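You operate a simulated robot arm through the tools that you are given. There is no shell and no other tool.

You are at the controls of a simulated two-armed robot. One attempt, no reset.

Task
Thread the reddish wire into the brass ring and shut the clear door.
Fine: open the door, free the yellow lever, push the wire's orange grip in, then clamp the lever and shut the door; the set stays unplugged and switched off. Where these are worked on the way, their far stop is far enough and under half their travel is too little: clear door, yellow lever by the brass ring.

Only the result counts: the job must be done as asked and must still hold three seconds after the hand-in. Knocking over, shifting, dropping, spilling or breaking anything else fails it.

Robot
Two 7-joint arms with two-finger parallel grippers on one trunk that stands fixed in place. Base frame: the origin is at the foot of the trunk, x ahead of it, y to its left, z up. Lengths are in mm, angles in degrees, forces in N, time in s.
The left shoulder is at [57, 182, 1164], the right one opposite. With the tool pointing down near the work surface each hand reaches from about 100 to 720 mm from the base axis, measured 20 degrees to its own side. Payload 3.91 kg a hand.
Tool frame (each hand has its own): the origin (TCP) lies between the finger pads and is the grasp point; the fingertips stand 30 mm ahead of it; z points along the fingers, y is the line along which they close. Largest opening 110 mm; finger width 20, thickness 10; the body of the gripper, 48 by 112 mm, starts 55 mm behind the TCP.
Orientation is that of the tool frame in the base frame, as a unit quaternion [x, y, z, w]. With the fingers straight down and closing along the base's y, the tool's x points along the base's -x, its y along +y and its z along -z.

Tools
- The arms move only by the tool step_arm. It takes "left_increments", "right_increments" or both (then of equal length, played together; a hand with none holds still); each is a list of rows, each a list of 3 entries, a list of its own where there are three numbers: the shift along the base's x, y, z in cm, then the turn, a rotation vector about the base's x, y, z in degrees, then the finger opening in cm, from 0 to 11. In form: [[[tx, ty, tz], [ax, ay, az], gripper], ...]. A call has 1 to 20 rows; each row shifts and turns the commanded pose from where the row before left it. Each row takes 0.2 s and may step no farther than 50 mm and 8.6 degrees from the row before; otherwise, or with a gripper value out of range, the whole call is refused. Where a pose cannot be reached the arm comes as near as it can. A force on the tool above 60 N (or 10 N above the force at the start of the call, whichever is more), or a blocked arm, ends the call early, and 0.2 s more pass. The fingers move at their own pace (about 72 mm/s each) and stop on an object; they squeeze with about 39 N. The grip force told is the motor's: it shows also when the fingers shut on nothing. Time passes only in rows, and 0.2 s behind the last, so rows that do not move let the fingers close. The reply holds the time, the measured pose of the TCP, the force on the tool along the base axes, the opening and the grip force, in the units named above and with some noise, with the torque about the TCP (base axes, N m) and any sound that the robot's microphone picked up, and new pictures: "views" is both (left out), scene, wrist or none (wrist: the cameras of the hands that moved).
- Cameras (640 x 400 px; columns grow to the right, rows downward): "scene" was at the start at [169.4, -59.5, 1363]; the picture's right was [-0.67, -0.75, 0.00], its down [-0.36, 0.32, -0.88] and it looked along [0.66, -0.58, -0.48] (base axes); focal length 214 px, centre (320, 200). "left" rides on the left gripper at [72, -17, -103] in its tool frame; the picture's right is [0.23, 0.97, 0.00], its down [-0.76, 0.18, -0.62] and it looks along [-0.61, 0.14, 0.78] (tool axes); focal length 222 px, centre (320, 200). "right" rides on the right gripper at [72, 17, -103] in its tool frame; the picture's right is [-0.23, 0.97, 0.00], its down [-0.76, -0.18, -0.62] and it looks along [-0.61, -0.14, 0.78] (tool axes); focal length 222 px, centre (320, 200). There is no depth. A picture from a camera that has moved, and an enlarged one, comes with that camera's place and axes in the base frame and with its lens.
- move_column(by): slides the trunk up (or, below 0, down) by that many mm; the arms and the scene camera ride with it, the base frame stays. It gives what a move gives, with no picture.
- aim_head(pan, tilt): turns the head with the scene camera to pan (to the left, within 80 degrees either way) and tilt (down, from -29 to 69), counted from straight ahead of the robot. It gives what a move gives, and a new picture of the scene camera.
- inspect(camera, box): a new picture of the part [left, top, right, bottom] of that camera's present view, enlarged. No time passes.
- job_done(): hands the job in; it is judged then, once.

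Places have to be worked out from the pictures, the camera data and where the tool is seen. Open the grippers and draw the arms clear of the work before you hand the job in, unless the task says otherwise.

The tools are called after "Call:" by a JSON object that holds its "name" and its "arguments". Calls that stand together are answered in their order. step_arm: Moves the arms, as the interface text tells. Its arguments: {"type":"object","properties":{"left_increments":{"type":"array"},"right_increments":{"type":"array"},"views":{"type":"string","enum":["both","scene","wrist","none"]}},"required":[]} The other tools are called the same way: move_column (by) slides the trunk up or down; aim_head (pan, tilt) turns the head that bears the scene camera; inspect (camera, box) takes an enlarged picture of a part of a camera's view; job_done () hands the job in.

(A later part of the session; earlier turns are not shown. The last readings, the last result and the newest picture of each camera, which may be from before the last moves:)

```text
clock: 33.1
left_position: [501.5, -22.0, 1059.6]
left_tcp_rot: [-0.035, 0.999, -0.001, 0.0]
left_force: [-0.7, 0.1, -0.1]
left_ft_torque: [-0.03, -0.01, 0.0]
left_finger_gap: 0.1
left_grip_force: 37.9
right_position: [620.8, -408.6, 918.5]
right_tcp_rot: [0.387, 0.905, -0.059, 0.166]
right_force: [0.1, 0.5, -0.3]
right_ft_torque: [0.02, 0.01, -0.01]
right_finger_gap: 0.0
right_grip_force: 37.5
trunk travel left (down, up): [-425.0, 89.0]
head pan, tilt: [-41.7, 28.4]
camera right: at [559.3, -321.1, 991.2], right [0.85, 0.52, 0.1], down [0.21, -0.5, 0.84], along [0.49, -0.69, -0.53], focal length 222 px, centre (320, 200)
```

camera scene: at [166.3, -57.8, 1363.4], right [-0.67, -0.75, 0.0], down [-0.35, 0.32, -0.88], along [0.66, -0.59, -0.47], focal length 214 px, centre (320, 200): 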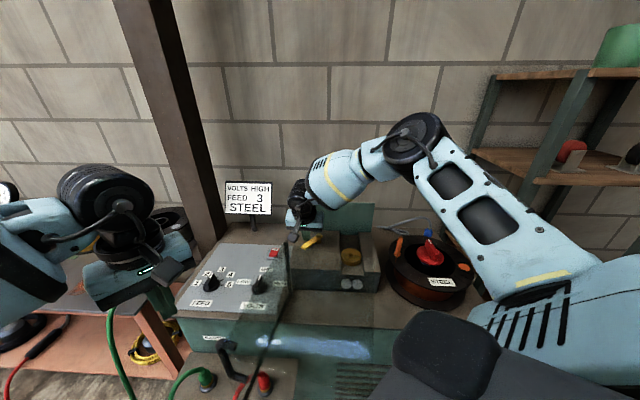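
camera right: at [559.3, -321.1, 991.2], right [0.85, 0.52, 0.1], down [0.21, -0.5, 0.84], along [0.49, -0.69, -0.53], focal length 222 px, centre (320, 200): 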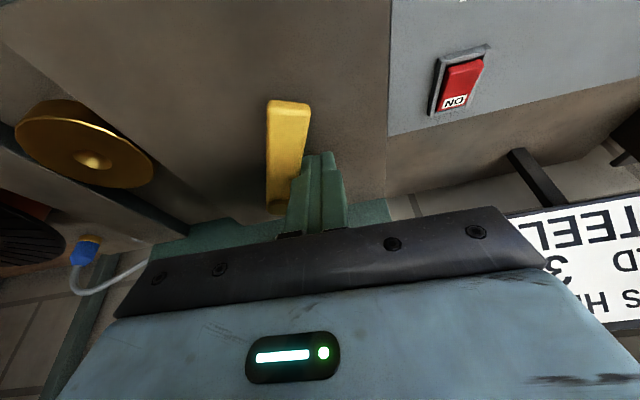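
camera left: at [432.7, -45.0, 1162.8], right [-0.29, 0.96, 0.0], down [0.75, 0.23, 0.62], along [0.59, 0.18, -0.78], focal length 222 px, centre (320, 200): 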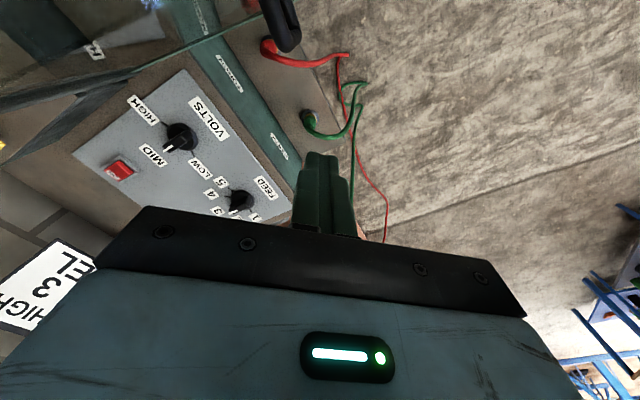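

It moved on without resistance (now ~109°), so the spike was not the stop. I continue in small steps.

Call:
{"name": "step_arm", "arguments": {"right_increments": [[[-0.35, 0.07, 0], [0, 0, 0], 0], [[-0.35, 0.05, 0], [0, 0, 0], 0], [[-0.36, 0.02, 0], [0, 0, 0], 0], [[-0.36, 0.0, 0], [0, 0, 0], 0], [[-0.36, -0.04, 0], [0, 0, 0], 0], [[-0.36, -0.07, 0], [0, 0, 0], 0]], "views": "wrist"}}

```text
clock: 34.5
left_position: [502.1, -22.4, 1059.8]
left_tcp_rot: [-0.036, 0.999, 0.0, 0.0]
left_force: [0.2, 0.5, 0.1]
left_ft_torque: [0.0, -0.02, -0.01]
left_finger_gap: 0.0
left_grip_force: 37.5
right_position: [601.6, -409.5, 921.6]
right_tcp_rot: [0.388, 0.904, -0.057, 0.169]
right_force: [1.8, -0.6, 1.1]
right_ft_torque: [0.01, -0.02, 0.01]
right_finger_gap: 0.0
right_grip_force: 37.2
trunk travel left (down, up): [-425.0, 89.0]
head pan, tilt: [-41.7, 28.4]
camera right: at [540.2, -321.2, 994.2], right [0.85, 0.52, 0.11], down [0.2, -0.5, 0.84], along [0.49, -0.7, -0.52], focal length 222 px, centre (320, 200)
```

right: 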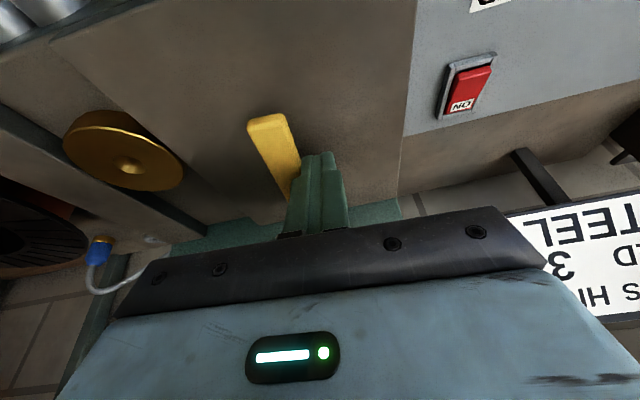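

The lever is now at about 130° (85° turned), still light. A few more small steps to find its stop.

Call:
{"name": "step_arm", "arguments": {"right_increments": [[[-0.34, -0.07, 0], [0, 0, 0], 0], [[-0.33, -0.11, 0], [0, 0, 0], 0], [[-0.32, -0.13, 0], [0, 0, 0], 0], [[-0.31, -0.16, 0], [0, 0, 0], 0]], "views": "both"}}

```text
clock: 35.5
left_position: [507.0, -22.5, 1058.3]
left_tcp_rot: [-0.034, 0.999, 0.0, -0.003]
left_force: [-0.4, 0.0, 0.5]
left_ft_torque: [-0.04, -0.03, -0.03]
left_finger_gap: 0.0
left_grip_force: 37.5
right_position: [597.3, -409.9, 922.4]
right_tcp_rot: [0.386, 0.905, -0.051, 0.173]
right_force: [43.3, 12.6, -6.6]
right_ft_torque: [0.29, -0.68, 0.82]
right_finger_gap: 0.0
right_grip_force: 37.8
trunk travel left (down, up): [-425.0, 89.0]
head pan, tilt: [-41.7, 28.4]
camera scene: at [175.5, -58.2, 1362.2], right [-0.66, -0.75, 0.0], down [-0.36, 0.32, -0.88], along [0.65, -0.59, -0.48], focal length 214 px, centre (320, 200)
camera right: at [533.9, -323.1, 994.6], right [0.84, 0.52, 0.12], down [0.19, -0.5, 0.84], along [0.5, -0.69, -0.52], focal length 222 px, centre (320, 200)
```

scene: 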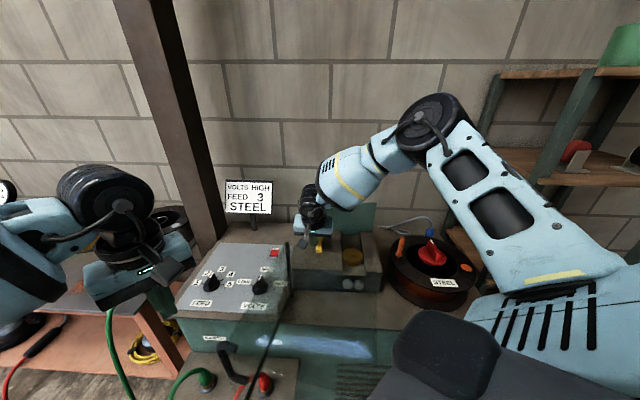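
right: 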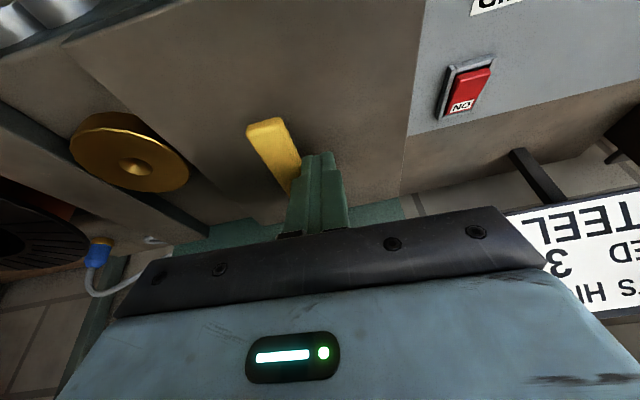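

The lever is at its far stop (43 N resisting, ~88° turned), so it is freed. I back the fingers off, rise and go look closely at the orange grip.

Call:
{"name": "step_arm", "arguments": {"right_increments": [[[0.8, -0.3, 0], [0, 0, 0], 0], [[0.6, -0.3, 1.5], [0, 0, 0], 0], [[0, 0, 4.0], [0, 0, 0], 0], [[0, 0, 4.0], [0, 0, 0], 0], [[-3.0, -0.8, 3.0], [0, 0, 0], 0], [[-4.5, -1.5, 0], [0, 0, 0], 0], [[-4.5, -1.5, 0], [0, 0, 0], 0], [[-4.5, -1.5, 0], [0, 0, 0], 0], [[-4.5, -1.5, 0], [0, 0, 0], 0]], "views": "both"}}

```text
clock: 37.5
left_position: [501.6, -23.2, 1061.1]
left_tcp_rot: [-0.035, 0.999, 0.001, 0.0]
left_force: [0.2, 0.2, -0.6]
left_ft_torque: [0.02, -0.01, 0.04]
left_finger_gap: 0.0
left_grip_force: 38.0
right_position: [390.5, -487.3, 1045.2]
right_tcp_rot: [0.388, 0.904, -0.056, 0.168]
right_force: [-0.1, 0.5, 0.0]
right_ft_torque: [0.03, -0.04, 0.03]
right_finger_gap: 0.1
right_grip_force: 37.6
trunk travel left (down, up): [-425.0, 89.0]
head pan, tilt: [-41.7, 28.4]
camera scene: at [168.0, -59.8, 1363.2], right [-0.67, -0.75, 0.0], down [-0.35, 0.32, -0.88], along [0.66, -0.58, -0.48], focal length 214 px, centre (320, 200)
camera right: at [329.2, -400.1, 1118.2], right [0.85, 0.52, 0.11], down [0.2, -0.5, 0.84], along [0.49, -0.69, -0.52], focal length 222 px, centre (320, 200)
```

scene: 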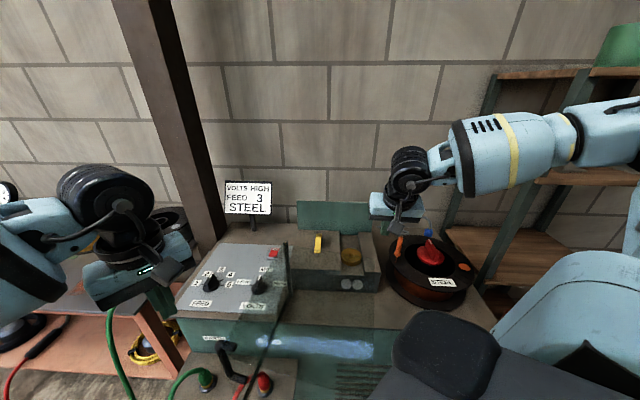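
right: 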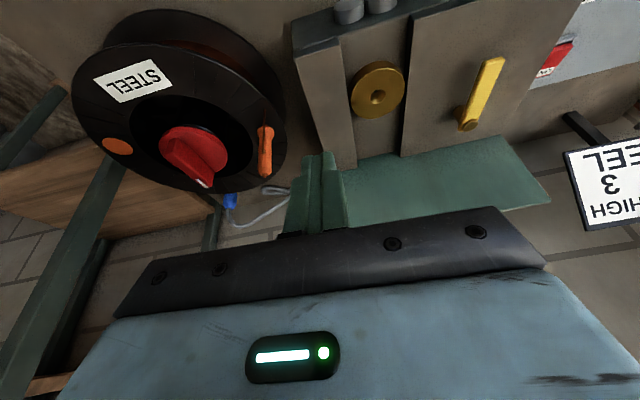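

The lever now points toward the front. I zoom into the grip and ring from this view.

Call:
{"name": "inspect", "arguments": {"camera": "right", "box": [235, 105, 305, 195]}}

Call:
{"name": "inspect", "arguments": {"camera": "right", "box": [330, 40, 430, 130]}}

Call:
{"name": "inspect", "arguments": {"camera": "scene", "box": [380, 225, 430, 275]}}

```text
4.44 times, centred on (270, 150) of right
camera zoom: at [329.2, -400.1, 1118.2], right [0.85, 0.52, 0.11], down [0.2, -0.5, 0.84], along [0.49, -0.69, -0.52], focal length 987 px, centre (542, 422)
```

zoom: 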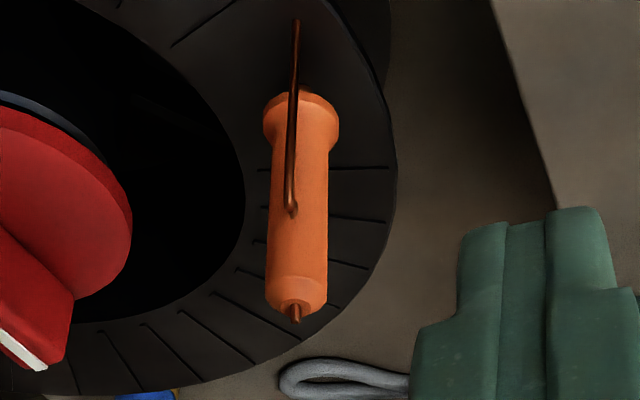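

```text
4.44 times, centred on (380, 85) of right
camera zoom: at [329.2, -400.1, 1118.2], right [0.85, 0.52, 0.11], down [0.2, -0.5, 0.84], along [0.49, -0.69, -0.52], focal length 987 px, centre (53, 711)
```

zoom: 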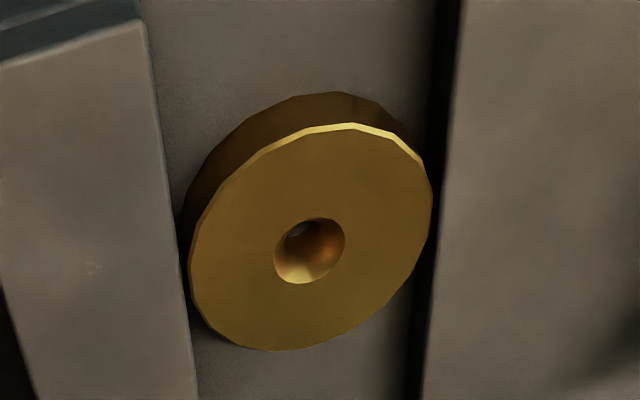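

```text
8.00 times, centred on (405, 250) of scene
camera zoom: at [168.0, -59.8, 1363.2], right [-0.67, -0.75, 0.0], down [-0.35, 0.32, -0.88], along [0.66, -0.58, -0.48], focal length 1716 px, centre (-360, -200)
```

zoom: 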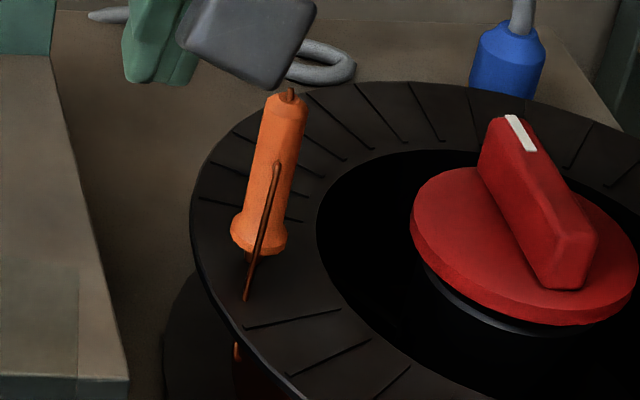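

The grip stands upright on the spool rim, axis at about [393,-594.5], collar at z≈882, top at ≈951; its wire comes up on the front side. I straighten the hand and go above it with the fingers open.

Call:
{"name": "step_arm", "arguments": {"right_increments": [[[0.06, -2.68, 0], [4.6, 5.1, 0], 3], [[0.06, -2.68, 0], [4.6, 5.1, 0], 5], [[0.06, -2.68, 0], [4.6, 5.1, 0], 5], [[0.06, -2.68, 0], [0, 0, 0], 5], [[0, 0, 0], [0, 0, 0], 5]], "views": "both"}}

Call:
{"name": "inspect", "arguments": {"camera": "right", "box": [230, 60, 410, 240]}}

```text
clock: 38.7
left_position: [503.8, -23.0, 1059.9]
left_tcp_rot: [-0.035, 0.999, -0.001, -0.001]
left_force: [-0.2, -0.1, -0.6]
left_ft_torque: [-0.06, 0.02, -0.02]
left_finger_gap: 0.2
left_grip_force: 37.8
right_position: [394.8, -594.2, 1046.2]
right_tcp_rot: [0.395, 0.919, 0.001, -0.001]
right_force: [-0.8, 0.4, 1.0]
right_ft_torque: [-0.01, 0.01, -0.01]
right_finger_gap: 50.3
right_grip_force: 0.1
trunk travel left (down, up): [-425.0, 89.0]
head pan, tilt: [-41.7, 28.4]
camera scene: at [169.6, -59.3, 1362.9], right [-0.67, -0.75, 0.0], down [-0.36, 0.32, -0.88], along [0.66, -0.58, -0.48], focal length 214 px, centre (320, 200)
camera right: at [356.7, -528.7, 1150.9], right [0.86, 0.51, 0.0], down [0.4, -0.68, 0.62], along [0.31, -0.54, -0.78], focal length 222 px, centre (320, 200)
```

scene: 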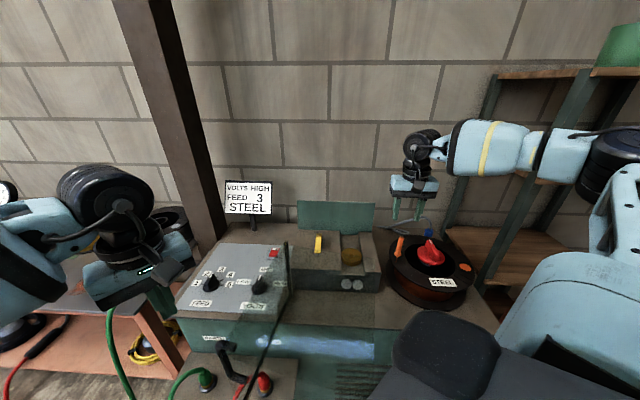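
right: 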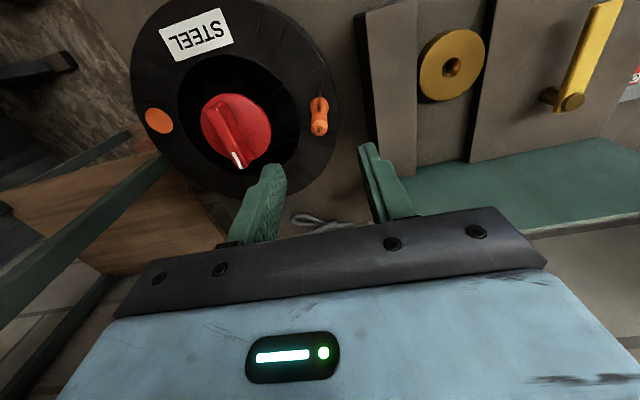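

```text
2.22 times, centred on (320, 150) of right
camera zoom: at [356.7, -528.7, 1150.9], right [0.86, 0.51, 0.0], down [0.4, -0.68, 0.62], along [0.31, -0.54, -0.78], focal length 494 px, centre (320, 311)
```

zoom: 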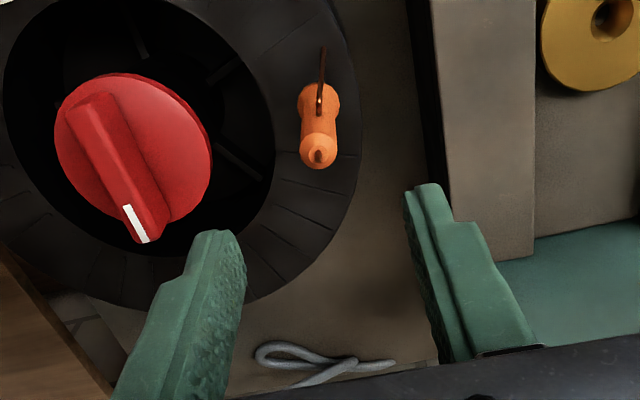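

The hand axis is aligned with the grip. I narrow the opening to 4 cm and descend around the grip body, stopping above its collar.

Call:
{"name": "step_arm", "arguments": {"right_increments": [[[0, 0, -3.5], [0, 0, 0], 4], [[0, 0, -3.5], [0, 0, 0], 4], [[-0.05, 0, -2.5], [0, 0, 0], 4], [[0, 0, -1.5], [0, 0, 0], 4], [[0, 0, -1.0], [0, 0, 0], 4]], "views": "both"}}

Call:
{"name": "inspect", "arguments": {"camera": "right", "box": [230, 80, 410, 240]}}

```text
clock: 39.9
left_position: [502.4, -23.2, 1060.1]
left_tcp_rot: [-0.036, 0.999, 0.0, -0.001]
left_force: [0.2, 0.8, 0.9]
left_ft_torque: [0.03, 0.01, 0.0]
left_finger_gap: 0.0
left_grip_force: 38.0
right_position: [394.2, -593.5, 926.0]
right_tcp_rot: [0.395, 0.919, 0.001, 0.0]
right_force: [0.4, 0.1, 0.3]
right_ft_torque: [0.02, -0.02, -0.01]
right_finger_gap: 40.0
right_grip_force: 0.1
trunk travel left (down, up): [-425.0, 89.0]
head pan, tilt: [-41.7, 28.4]
camera scene: at [169.5, -59.6, 1363.0], right [-0.67, -0.75, 0.0], down [-0.36, 0.32, -0.88], along [0.66, -0.58, -0.48], focal length 214 px, centre (320, 200)
camera right: at [356.0, -528.4, 1030.6], right [0.86, 0.51, 0.0], down [0.39, -0.68, 0.62], along [0.32, -0.54, -0.78], focal length 222 px, centre (320, 200)
```

scene: 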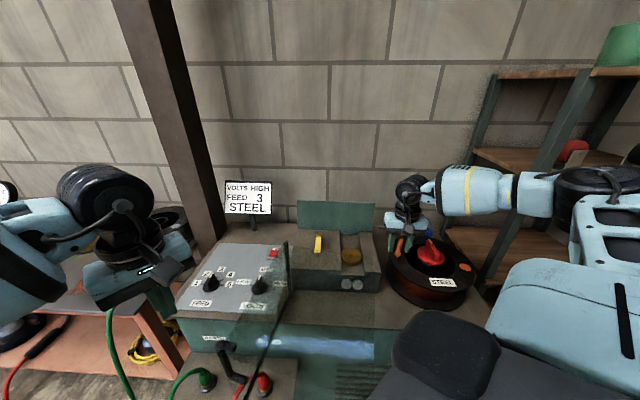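
right: 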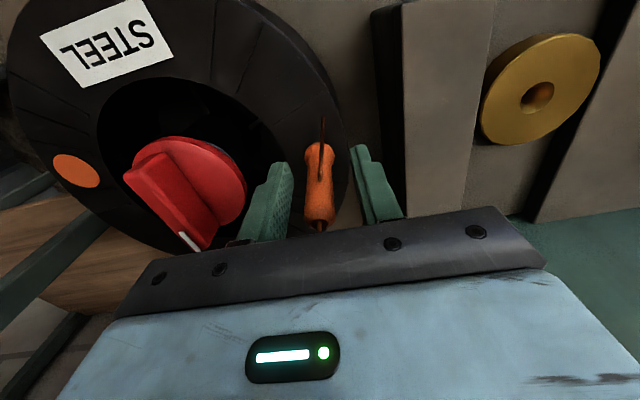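

```text
2.50 times, centred on (320, 160) of right
camera zoom: at [356.0, -528.4, 1030.6], right [0.86, 0.51, 0.0], down [0.39, -0.68, 0.62], along [0.32, -0.54, -0.78], focal length 555 px, centre (320, 300)
```

zoom: 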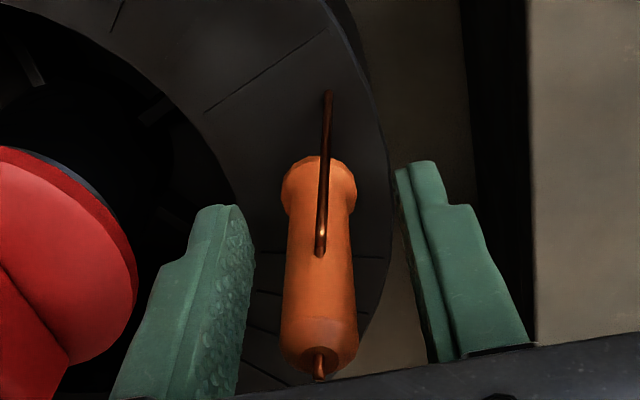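

The grip is centred between the fingers. I close on it.

Call:
{"name": "step_arm", "arguments": {"right_increments": [[[0, 0, 0], [0, 0, 0], 1], [[0, 0, 0], [0, 0, 0], 0], [[0, 0, 0], [0, 0, 0], 0], [[0, 0, 0], [0, 0, 0], 0]], "views": "wrist"}}

```text
clock: 40.9
left_position: [502.5, -23.3, 1059.9]
left_tcp_rot: [-0.036, 0.999, 0.0, -0.001]
left_force: [-0.1, 1.1, 0.1]
left_ft_torque: [0.03, -0.01, -0.02]
left_finger_gap: 0.0
left_grip_force: 37.6
right_position: [393.7, -596.3, 926.1]
right_tcp_rot: [0.395, 0.919, 0.001, 0.0]
right_force: [-1.3, -3.0, 2.1]
right_ft_torque: [-0.11, 0.05, 0.17]
right_finger_gap: 14.1
right_grip_force: 38.8
trunk travel left (down, up): [-425.0, 89.0]
head pan, tilt: [-41.7, 28.4]
camera right: at [355.8, -528.7, 1030.7], right [0.86, 0.5, 0.0], down [0.39, -0.68, 0.62], along [0.32, -0.54, -0.78], focal length 222 px, centre (320, 200)
```

right: 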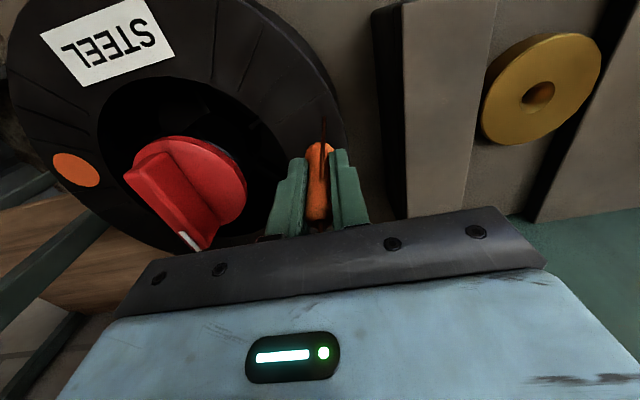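

The grip is held (14 mm wide, 39 N). I lift it slowly straight up.

Call:
{"name": "step_arm", "arguments": {"right_increments": [[[0, 0, 0.8], [0, 0, 0], 0], [[0, 0, 1.0], [0, 0, 0], 0], [[0, 0, 1.2], [0, 0, 0], 0], [[0, 0, 1.5], [0, 0, 0], 0], [[0, 0, 1.5], [0, 0, 0], 0]], "views": "both"}}

Call:
{"name": "inspect", "arguments": {"camera": "right", "box": [230, 60, 410, 240]}}

Call:
{"name": "inspect", "arguments": {"camera": "scene", "box": [370, 180, 450, 280]}}

```text
clock: 42.1
left_position: [501.9, -23.1, 1059.8]
left_tcp_rot: [-0.035, 0.999, -0.001, 0.0]
left_force: [0.4, 0.5, -0.1]
left_ft_torque: [-0.01, 0.03, 0.0]
left_finger_gap: 0.0
left_grip_force: 38.0
right_position: [394.7, -595.5, 986.6]
right_tcp_rot: [0.395, 0.919, 0.0, 0.001]
right_force: [0.1, -0.3, 0.0]
right_ft_torque: [-0.03, 0.0, 0.01]
right_finger_gap: 14.0
right_grip_force: 39.7
trunk travel left (down, up): [-425.0, 89.0]
head pan, tilt: [-41.7, 28.4]
camera scene: at [169.3, -59.3, 1363.0], right [-0.67, -0.75, 0.0], down [-0.36, 0.32, -0.88], along [0.66, -0.58, -0.48], focal length 214 px, centre (320, 200)
camera right: at [356.6, -528.7, 1090.9], right [0.86, 0.5, 0.0], down [0.39, -0.68, 0.62], along [0.32, -0.54, -0.78], focal length 222 px, centre (320, 200)
```

scene: 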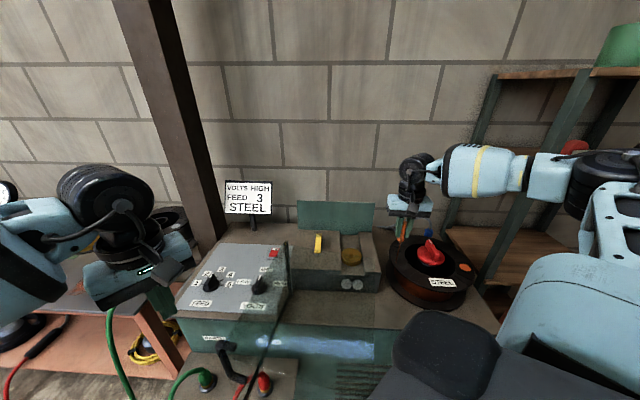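
right: 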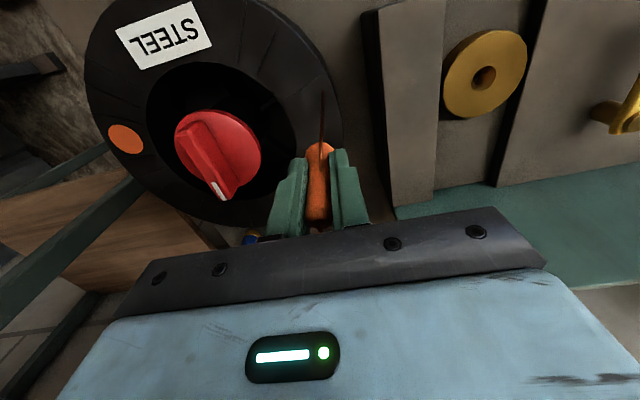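

```text
2.22 times, centred on (320, 150) of right
camera zoom: at [356.6, -528.7, 1090.9], right [0.86, 0.5, 0.0], down [0.39, -0.68, 0.62], along [0.32, -0.54, -0.78], focal length 494 px, centre (320, 311)
```

zoom: 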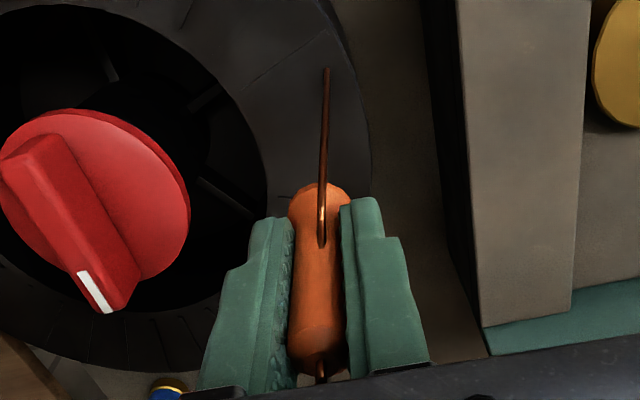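

```text
4.00 times, centred on (410, 230) of scene
camera zoom: at [169.3, -59.3, 1363.0], right [-0.67, -0.75, 0.0], down [-0.36, 0.32, -0.88], along [0.66, -0.58, -0.48], focal length 858 px, centre (-40, 80)
```

zoom: 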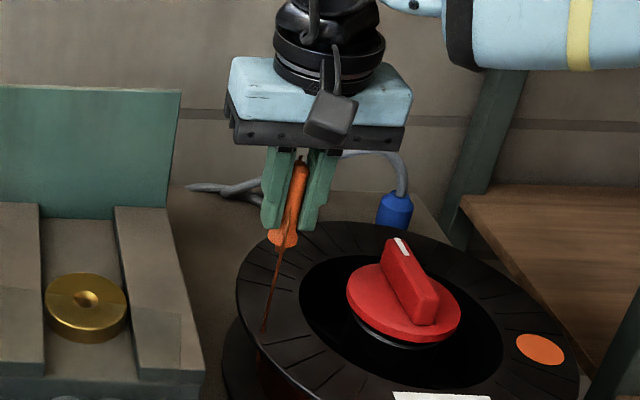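

The grip is free of the spool, with the wire stretching from the spool to the middle of the grip. I look closely for a pin below the collar.

Call:
{"name": "inspect", "arguments": {"camera": "scene", "box": [395, 215, 425, 265]}}

Call:
{"name": "inspect", "arguments": {"camera": "right", "box": [290, 90, 350, 150]}}

```text
8.00 times, centred on (410, 240) of scene
camera zoom: at [169.3, -59.3, 1363.0], right [-0.67, -0.75, 0.0], down [-0.36, 0.32, -0.88], along [0.66, -0.58, -0.48], focal length 1716 px, centre (-400, -120)
```

zoom: 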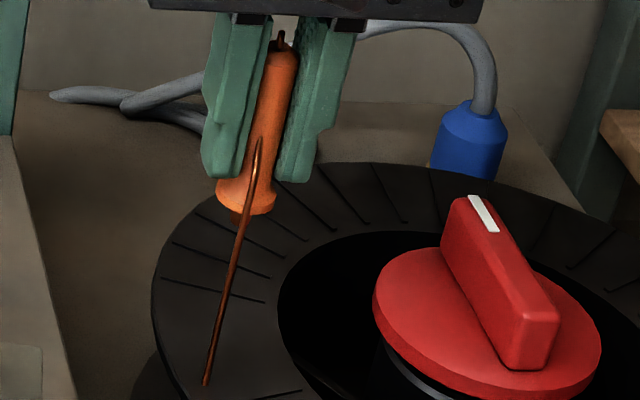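

```text
6.67 times, centred on (320, 120) of right
camera zoom: at [356.6, -528.7, 1090.9], right [0.86, 0.5, 0.0], down [0.39, -0.68, 0.62], along [0.32, -0.54, -0.78], focal length 1481 px, centre (320, 733)
```

zoom: 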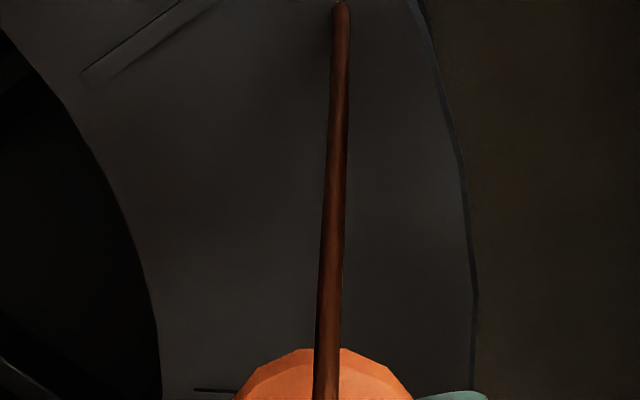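

A dark nub seems to show under the collar but the background is black. I raise the grip further so it is seen against the brighter wall.

Call:
{"name": "step_arm", "arguments": {"right_increments": [[[0.3, 0.3, 2.5], [0, 0, 0], 0], [[0.3, 0.3, 2.5], [0, 0, 0], 0], [[0.3, 0.3, 2.5], [0, 0, 0], 0]], "views": "scene"}}

Call:
{"name": "inspect", "arguments": {"camera": "scene", "box": [385, 185, 435, 235]}}

Call:
{"name": "inspect", "arguments": {"camera": "right", "box": [280, 100, 370, 240]}}

```text
clock: 42.9
left_position: [501.3, -22.9, 1059.6]
left_tcp_rot: [-0.034, 0.999, 0.0, 0.0]
left_force: [0.3, -0.2, 0.8]
left_ft_torque: [0.03, 0.0, 0.01]
left_finger_gap: 0.0
left_grip_force: 38.2
right_position: [404.5, -584.1, 1061.8]
right_tcp_rot: [0.395, 0.919, 0.001, -0.001]
right_force: [-0.4, -1.0, 0.1]
right_ft_torque: [0.01, -0.02, 0.0]
right_finger_gap: 14.2
right_grip_force: 39.0
trunk travel left (down, up): [-425.0, 89.0]
head pan, tilt: [-41.7, 28.4]
camera scene: at [169.2, -58.9, 1363.0], right [-0.67, -0.75, 0.0], down [-0.36, 0.32, -0.88], along [0.66, -0.59, -0.48], focal length 214 px, centre (320, 200)
```

scene: 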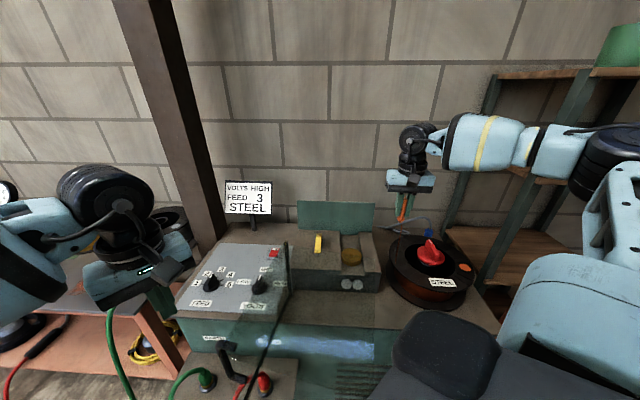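

```text
8.00 times, centred on (410, 210) of scene
camera zoom: at [169.2, -58.9, 1363.0], right [-0.67, -0.75, 0.0], down [-0.36, 0.32, -0.88], along [0.66, -0.59, -0.48], focal length 1716 px, centre (-400, 120)
```

zoom: 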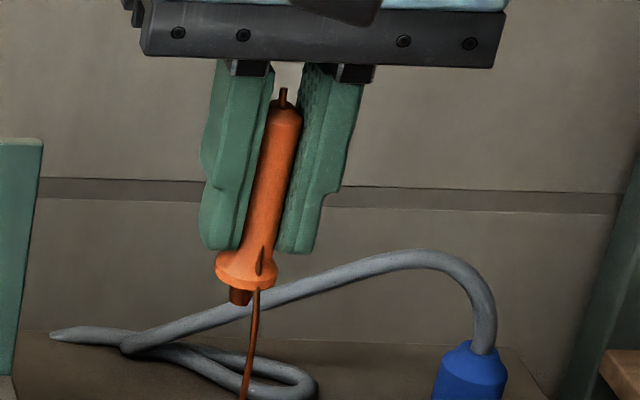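

```text
2.86 times, centred on (325, 170) of right
camera zoom: at [365.6, -518.7, 1166.3], right [0.86, 0.51, 0.0], down [0.39, -0.68, 0.62], along [0.31, -0.54, -0.78], focal length 635 px, centre (306, 286)
```

zoom: 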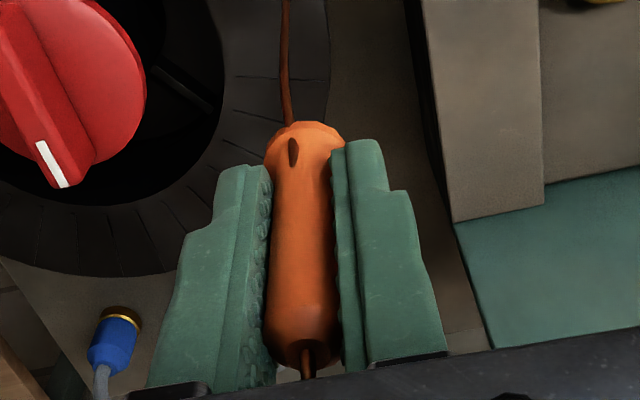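

A short thick pin shows below the collar, and the wire comes from the stub on top, so the collar end goes down into the ring. I carry the grip over to above the ring near [501,-489], staying high.

Call:
{"name": "step_arm", "arguments": {"right_increments": [[[1.9, 1.9, 0], [0, 0, 0], 0], [[2.0, 1.9, 0], [0, 0, 0], 0], [[2.0, 1.9, 0], [0, 0, 0], 0], [[1.9, 1.9, 0], [0, 0, 0], 0], [[1.9, 1.9, 0], [0, 0, 0], 0], [[0, 0, 0], [0, 0, 0], 0]], "views": "both"}}

Call:
{"name": "inspect", "arguments": {"camera": "right", "box": [250, 40, 390, 180]}}

Call:
{"name": "inspect", "arguments": {"camera": "scene", "box": [320, 180, 390, 280]}}

```text
clock: 44.3
left_position: [502.4, -23.5, 1059.7]
left_tcp_rot: [-0.035, 0.999, -0.001, -0.001]
left_force: [-0.7, -0.8, 0.2]
left_ft_torque: [-0.02, -0.02, 0.02]
left_finger_gap: 0.0
left_grip_force: 38.4
right_position: [499.5, -490.3, 1061.2]
right_tcp_rot: [0.395, 0.919, 0.001, 0.0]
right_force: [-0.3, 0.0, -0.2]
right_ft_torque: [0.06, 0.03, -0.01]
right_finger_gap: 14.1
right_grip_force: 38.8
trunk travel left (down, up): [-425.0, 89.0]
head pan, tilt: [-41.7, 28.4]
camera scene: at [169.0, -59.8, 1363.0], right [-0.67, -0.75, 0.0], down [-0.36, 0.32, -0.88], along [0.66, -0.58, -0.48], focal length 214 px, centre (320, 200)
camera right: at [462.1, -425.0, 1165.7], right [0.86, 0.5, 0.0], down [0.39, -0.68, 0.62], along [0.32, -0.54, -0.78], focal length 222 px, centre (320, 200)
```

scene: 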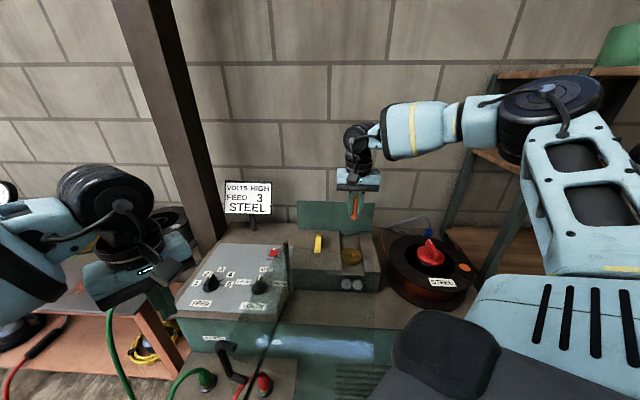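
right: 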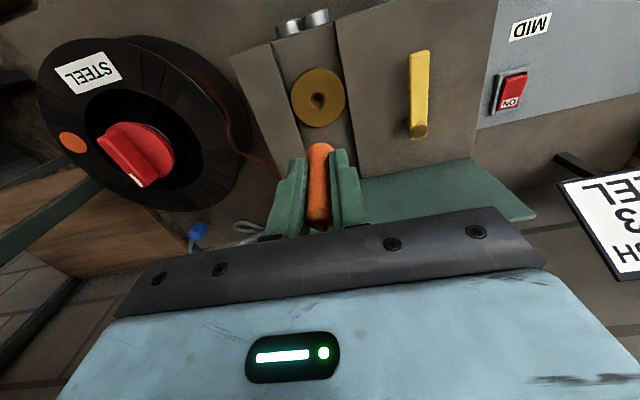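

```text
2.86 times, centred on (320, 110) of right
camera zoom: at [462.1, -425.0, 1165.7], right [0.86, 0.5, 0.0], down [0.39, -0.68, 0.62], along [0.32, -0.54, -0.78], focal length 635 px, centre (320, 457)
```

zoom: 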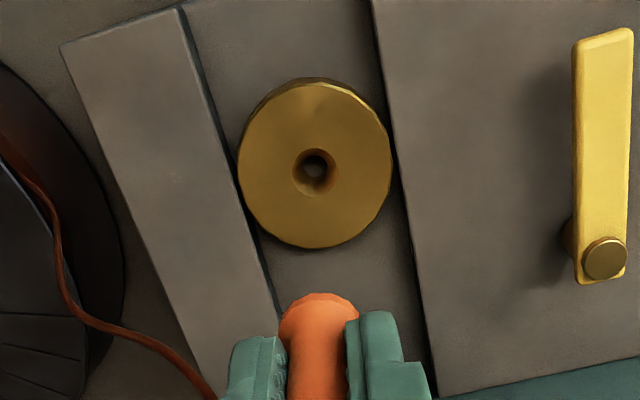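

```text
4.00 times, centred on (355, 230) of scene
camera zoom: at [169.0, -59.8, 1363.0], right [-0.67, -0.75, 0.0], down [-0.36, 0.32, -0.88], along [0.66, -0.58, -0.48], focal length 858 px, centre (180, 80)
```

zoom: 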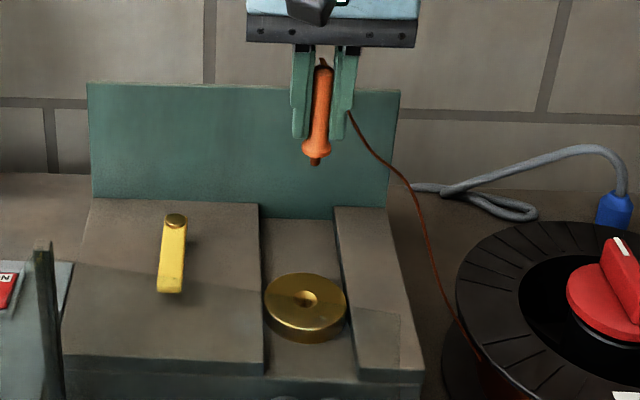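

The pin hangs below the collar and the ring hole is about 2 mm off the hand axis; I place it at [498.4,-492]. I correct that and lower to just above the ring for a final check.

Call:
{"name": "step_arm", "arguments": {"right_increments": [[[-0.1, -0.17, 0], [0, 0, 0], 0], [[0, 0, -3.0], [0, 0, 0], 0], [[0, 0, -3.0], [0, 0, 0], 0], [[0, 0, -3.0], [0, 0, 0], 0], [[0, 0, -2.4], [0, 0, 0], 0], [[0, 0, 0], [0, 0, 0], 0]], "views": "both"}}

Call:
{"name": "inspect", "arguments": {"camera": "right", "box": [250, 80, 390, 200]}}

Call:
{"name": "inspect", "arguments": {"camera": "scene", "box": [335, 225, 375, 275]}}

Call:
{"name": "inspect", "arguments": {"camera": "left", "box": [0, 0, 100, 100]}}

```text
clock: 45.7
left_position: [501.9, -22.9, 1060.9]
left_tcp_rot: [-0.035, 0.999, -0.001, -0.001]
left_force: [-0.1, 0.3, 0.1]
left_ft_torque: [0.02, 0.0, 0.02]
left_finger_gap: 0.2
left_grip_force: 37.6
right_position: [498.2, -491.8, 947.2]
right_tcp_rot: [0.394, 0.919, 0.002, 0.0]
right_force: [-0.3, 1.0, -1.0]
right_ft_torque: [0.0, 0.0, -0.02]
right_finger_gap: 14.1
right_grip_force: 38.8
trunk travel left (down, up): [-425.0, 89.0]
head pan, tilt: [-41.7, 28.4]
camera scene: at [169.2, -59.3, 1363.0], right [-0.67, -0.75, 0.0], down [-0.36, 0.32, -0.88], along [0.66, -0.58, -0.48], focal length 214 px, centre (320, 200)
camera right: at [460.8, -426.5, 1052.0], right [0.86, 0.5, 0.0], down [0.39, -0.68, 0.62], along [0.32, -0.54, -0.78], focal length 222 px, centre (320, 200)
```

scene: 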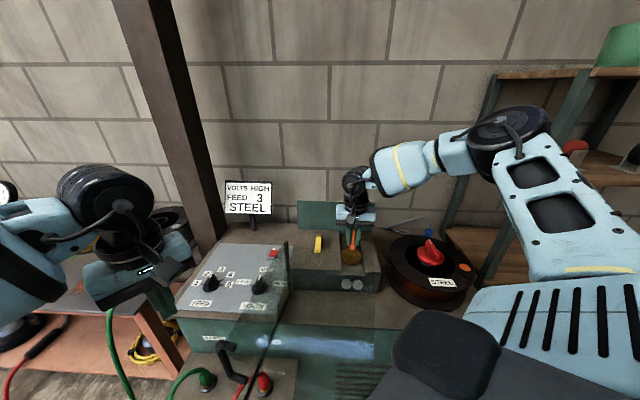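
right: 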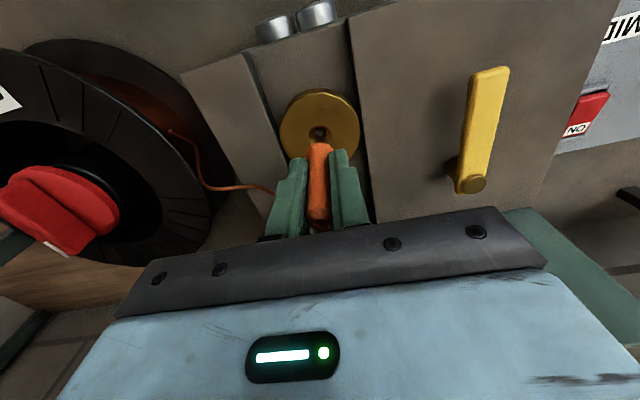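

```text
3.33 times, centred on (320, 140) of right
camera zoom: at [460.8, -426.5, 1052.0], right [0.86, 0.5, 0.0], down [0.39, -0.68, 0.62], along [0.32, -0.54, -0.78], focal length 740 px, centre (320, 400)
```

zoom: 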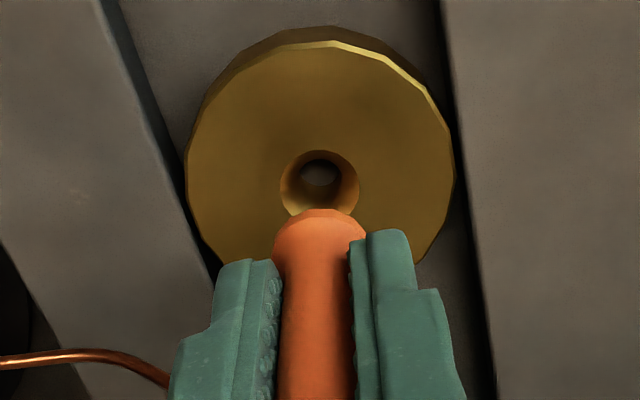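

```text
8.00 times, centred on (355, 250) of scene
camera zoom: at [169.2, -59.3, 1363.0], right [-0.67, -0.75, 0.0], down [-0.36, 0.32, -0.88], along [0.66, -0.58, -0.48], focal length 1716 px, centre (40, -200)
```

zoom: 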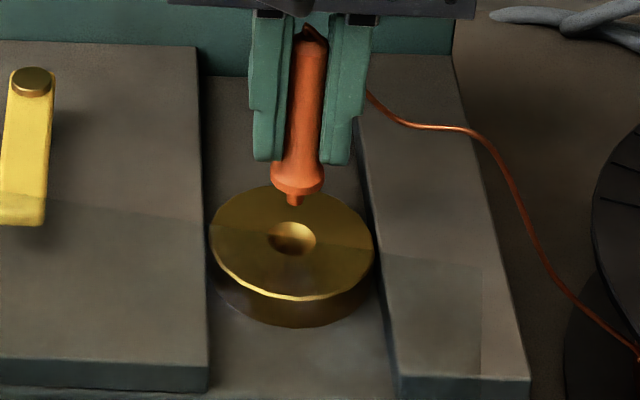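

```text
4.00 times, centred on (50, 50) of left
camera zoom: at [431.3, -45.3, 1163.4], right [-0.29, 0.96, 0.0], down [0.75, 0.23, 0.62], along [0.59, 0.18, -0.78], focal length 888 px, centre (1400, 800)
```

zoom: 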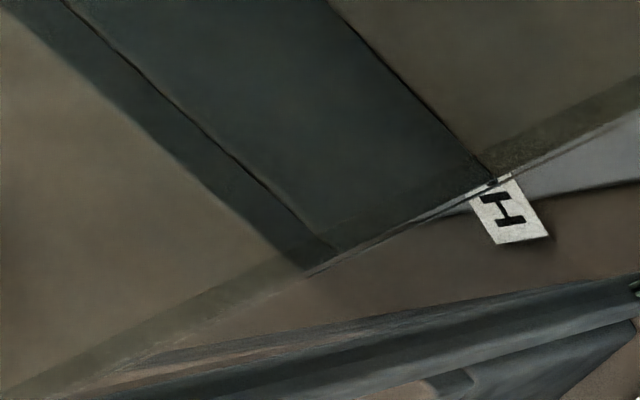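

The hole and the grip are lined up to within 1–2 mm and the funnel is about 20 mm wide. I lower slowly into it, checking the force.

Call:
{"name": "step_arm", "arguments": {"right_increments": [[[0.07, -0.07, -0.6], [0, 0, 0], 0], [[0, 0, -0.6], [0, 0, 0], 0], [[0, 0, -0.5], [0, 0, 0], 0], [[0, 0, -0.4], [0, 0, 0], 0], [[0, 0, -0.3], [0, 0, 0], 0]], "views": "both"}}

Call:
{"name": "inspect", "arguments": {"camera": "right", "box": [250, 80, 390, 200]}}

Call:
{"name": "inspect", "arguments": {"camera": "scene", "box": [335, 225, 375, 275]}}

```text
clock: 46.9
left_position: [502.2, -22.0, 1060.1]
left_tcp_rot: [-0.035, 0.999, -0.002, 0.001]
left_force: [1.0, -0.5, -0.5]
left_ft_torque: [-0.01, 0.0, -0.01]
left_finger_gap: 0.1
left_grip_force: 37.3
right_position: [501.0, -492.3, 925.2]
right_tcp_rot: [0.394, 0.919, 0.001, 0.001]
right_force: [-2.6, 2.7, 5.6]
right_ft_torque: [0.16, 0.16, 0.04]
right_finger_gap: 14.2
right_grip_force: 39.0
trunk travel left (down, up): [-425.0, 89.0]
head pan, tilt: [-41.7, 28.4]
camera scene: at [168.7, -58.8, 1363.2], right [-0.67, -0.75, 0.0], down [-0.35, 0.32, -0.88], along [0.66, -0.59, -0.48], focal length 214 px, centre (320, 200)
camera right: at [461.7, -426.2, 1028.9], right [0.86, 0.51, 0.0], down [0.39, -0.68, 0.62], along [0.32, -0.54, -0.78], focal length 222 px, centre (320, 200)
```

scene: 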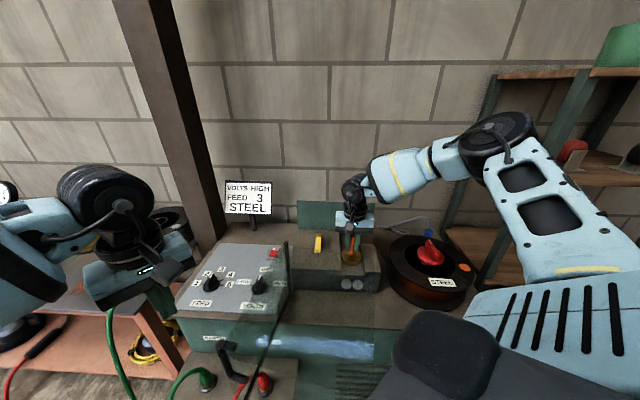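
right: 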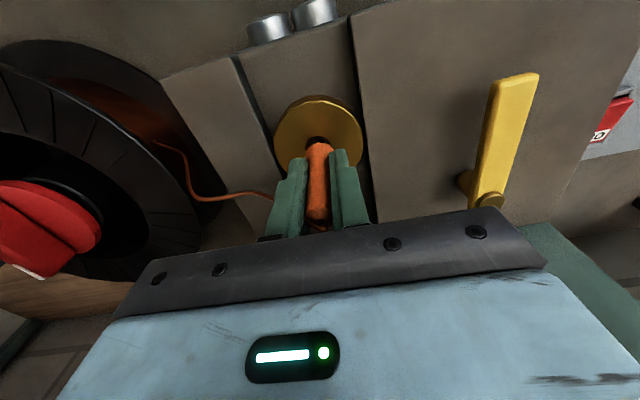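

```text
3.33 times, centred on (320, 140) of right
camera zoom: at [461.7, -426.2, 1028.9], right [0.86, 0.51, 0.0], down [0.39, -0.68, 0.62], along [0.32, -0.54, -0.78], focal length 740 px, centre (320, 400)
```

zoom: 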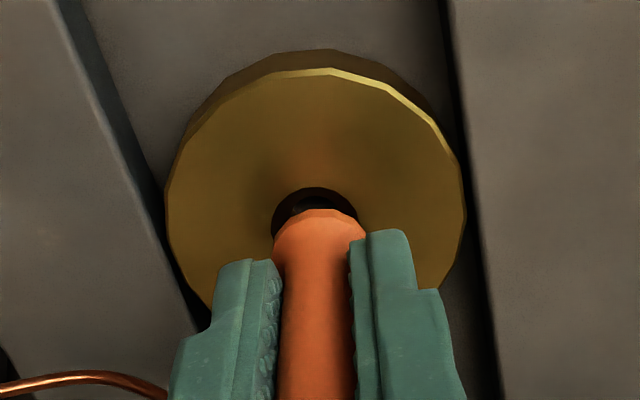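

```text
8.00 times, centred on (355, 250) of scene
camera zoom: at [168.7, -58.8, 1363.2], right [-0.67, -0.75, 0.0], down [-0.35, 0.32, -0.88], along [0.66, -0.59, -0.48], focal length 1716 px, centre (40, -200)
```

zoom: 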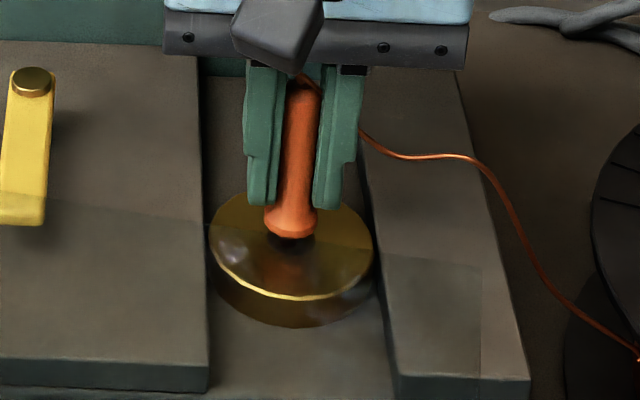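

The pin is in the funnel with a light contact pushing back toward −v. I shift about 2 mm that way and continue down in small steps.

Call:
{"name": "step_arm", "arguments": {"right_increments": [[[-0.18, 0.05, 0.1], [0, 0, 0], 0], [[0, 0, -0.3], [0, 0, 0], 0], [[0, 0, -0.3], [0, 0, 0], 0]], "views": "wrist"}}

```text
clock: 47.7
left_position: [501.7, -23.0, 1059.4]
left_tcp_rot: [-0.034, 0.999, 0.0, -0.001]
left_force: [-0.3, -0.2, -0.2]
left_ft_torque: [0.06, 0.01, 0.0]
left_finger_gap: 0.2
left_grip_force: 37.8
right_position: [498.1, -492.2, 917.9]
right_tcp_rot: [0.396, 0.918, 0.001, -0.001]
right_force: [-0.1, 0.8, -0.8]
right_ft_torque: [0.08, 0.03, 0.02]
right_finger_gap: 14.1
right_grip_force: 38.8
trunk travel left (down, up): [-425.0, 89.0]
head pan, tilt: [-41.7, 28.4]
camera right: at [460.1, -426.7, 1022.7], right [0.86, 0.5, 0.0], down [0.39, -0.68, 0.62], along [0.31, -0.54, -0.78], focal length 222 px, centre (320, 200)
```

right: 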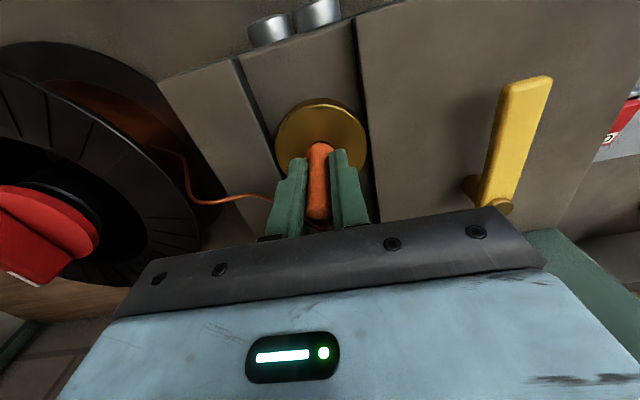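

Force dropped to zero and it is sinking in. I keep lowering in 3 mm steps.

Call:
{"name": "step_arm", "arguments": {"right_increments": [[[0, 0, -0.3], [0, 0, 0], 0], [[0, 0, -0.3], [0, 0, 0], 0], [[0, 0, -0.3], [0, 0, 0], 0]], "views": "both"}}

Call:
{"name": "inspect", "arguments": {"camera": "scene", "box": [335, 225, 375, 275]}}

Call:
{"name": "inspect", "arguments": {"camera": "right", "box": [250, 80, 390, 200]}}

```text
clock: 48.5
left_position: [498.8, -22.3, 1062.4]
left_tcp_rot: [-0.034, 0.999, -0.001, 0.001]
left_force: [0.3, 0.3, 0.1]
left_ft_torque: [0.03, -0.03, 0.0]
left_finger_gap: 0.1
left_grip_force: 37.8
right_position: [498.6, -492.4, 914.8]
right_tcp_rot: [0.394, 0.919, 0.0, 0.004]
right_force: [-6.9, -9.2, 37.5]
right_ft_torque: [-0.38, 0.32, -0.03]
right_finger_gap: 14.9
right_grip_force: 38.5
trunk travel left (down, up): [-425.0, 89.0]
head pan, tilt: [-41.7, 28.4]
camera scene: at [165.6, -57.9, 1363.9], right [-0.67, -0.75, 0.0], down [-0.35, 0.32, -0.88], along [0.66, -0.59, -0.47], focal length 214 px, centre (320, 200)
camera right: at [458.9, -425.9, 1018.3], right [0.86, 0.5, 0.01], down [0.39, -0.67, 0.63], along [0.32, -0.54, -0.78], focal length 222 px, centre (320, 200)
```

scene: 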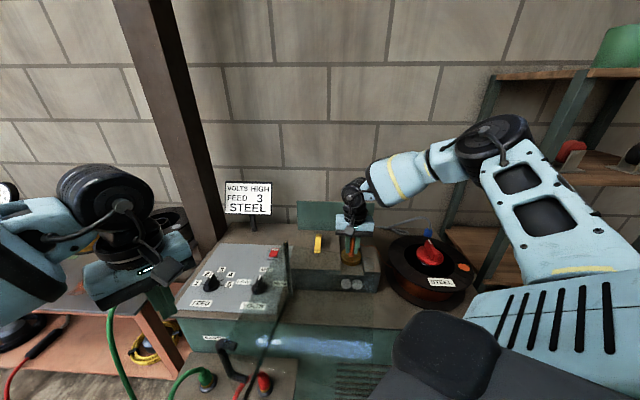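
right: 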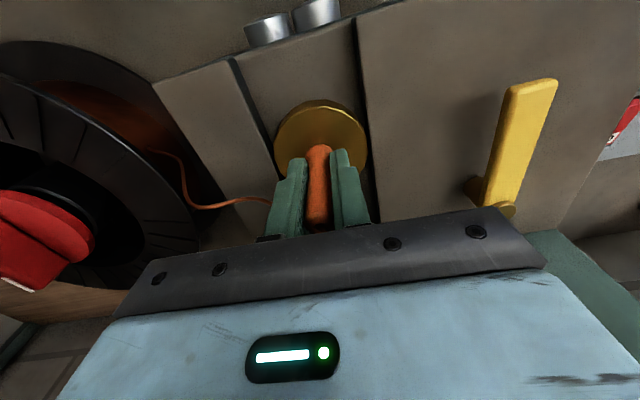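

```text
8.00 times, centred on (355, 250) of scene
camera zoom: at [165.6, -57.9, 1363.9], right [-0.67, -0.75, 0.0], down [-0.35, 0.32, -0.88], along [0.66, -0.59, -0.47], focal length 1716 px, centre (40, -200)
```

zoom: 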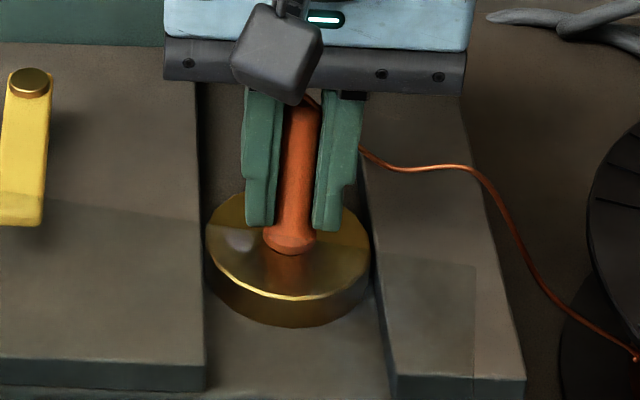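

```text
3.33 times, centred on (320, 140) of right
camera zoom: at [458.9, -425.9, 1018.3], right [0.86, 0.5, 0.01], down [0.39, -0.67, 0.63], along [0.32, -0.54, -0.78], focal length 740 px, centre (320, 400)
```

zoom: 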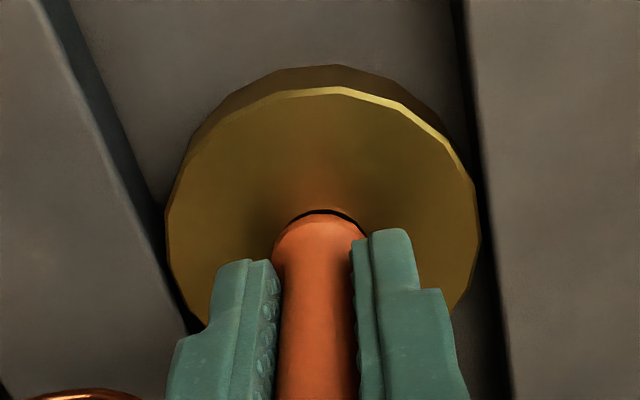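

The push now meets 37 N with a sideways part toward +u, so the pin may be at the narrow bore or seated. I look closely before pushing on.

Call:
{"name": "inspect", "arguments": {"camera": "right", "box": [295, 115, 345, 155]}}

Call:
{"name": "inspect", "arguments": {"camera": "scene", "box": [345, 240, 365, 265]}}

```text
10.00 times, centred on (320, 135) of right
camera zoom: at [458.9, -425.9, 1018.3], right [0.86, 0.5, 0.01], down [0.39, -0.67, 0.63], along [0.32, -0.54, -0.78], focal length 2221 px, centre (320, 850)
```

zoom: 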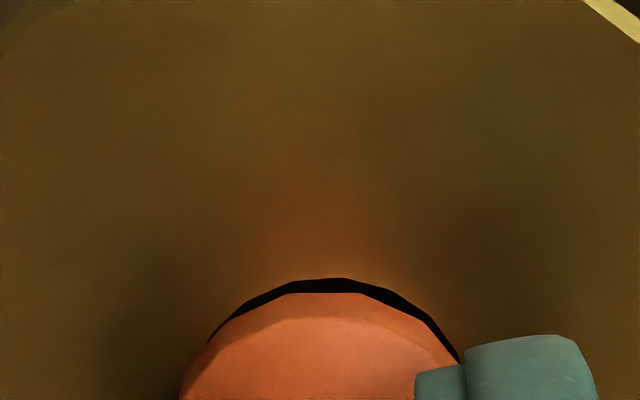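

```text
16.00 times, centred on (355, 252) of scene
camera zoom: at [165.6, -57.9, 1363.9], right [-0.67, -0.75, 0.0], down [-0.35, 0.32, -0.88], along [0.66, -0.59, -0.47], focal length 3432 px, centre (-240, -640)
```

zoom: 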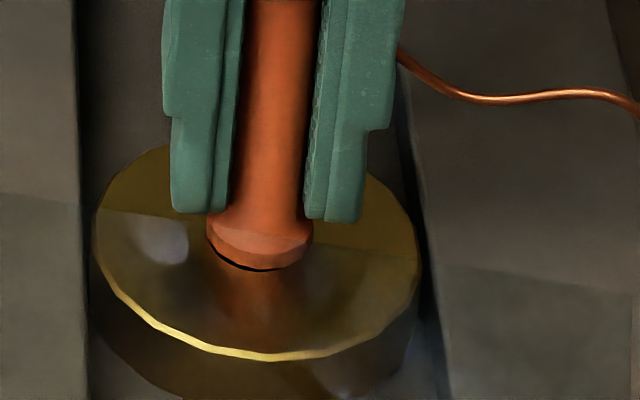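

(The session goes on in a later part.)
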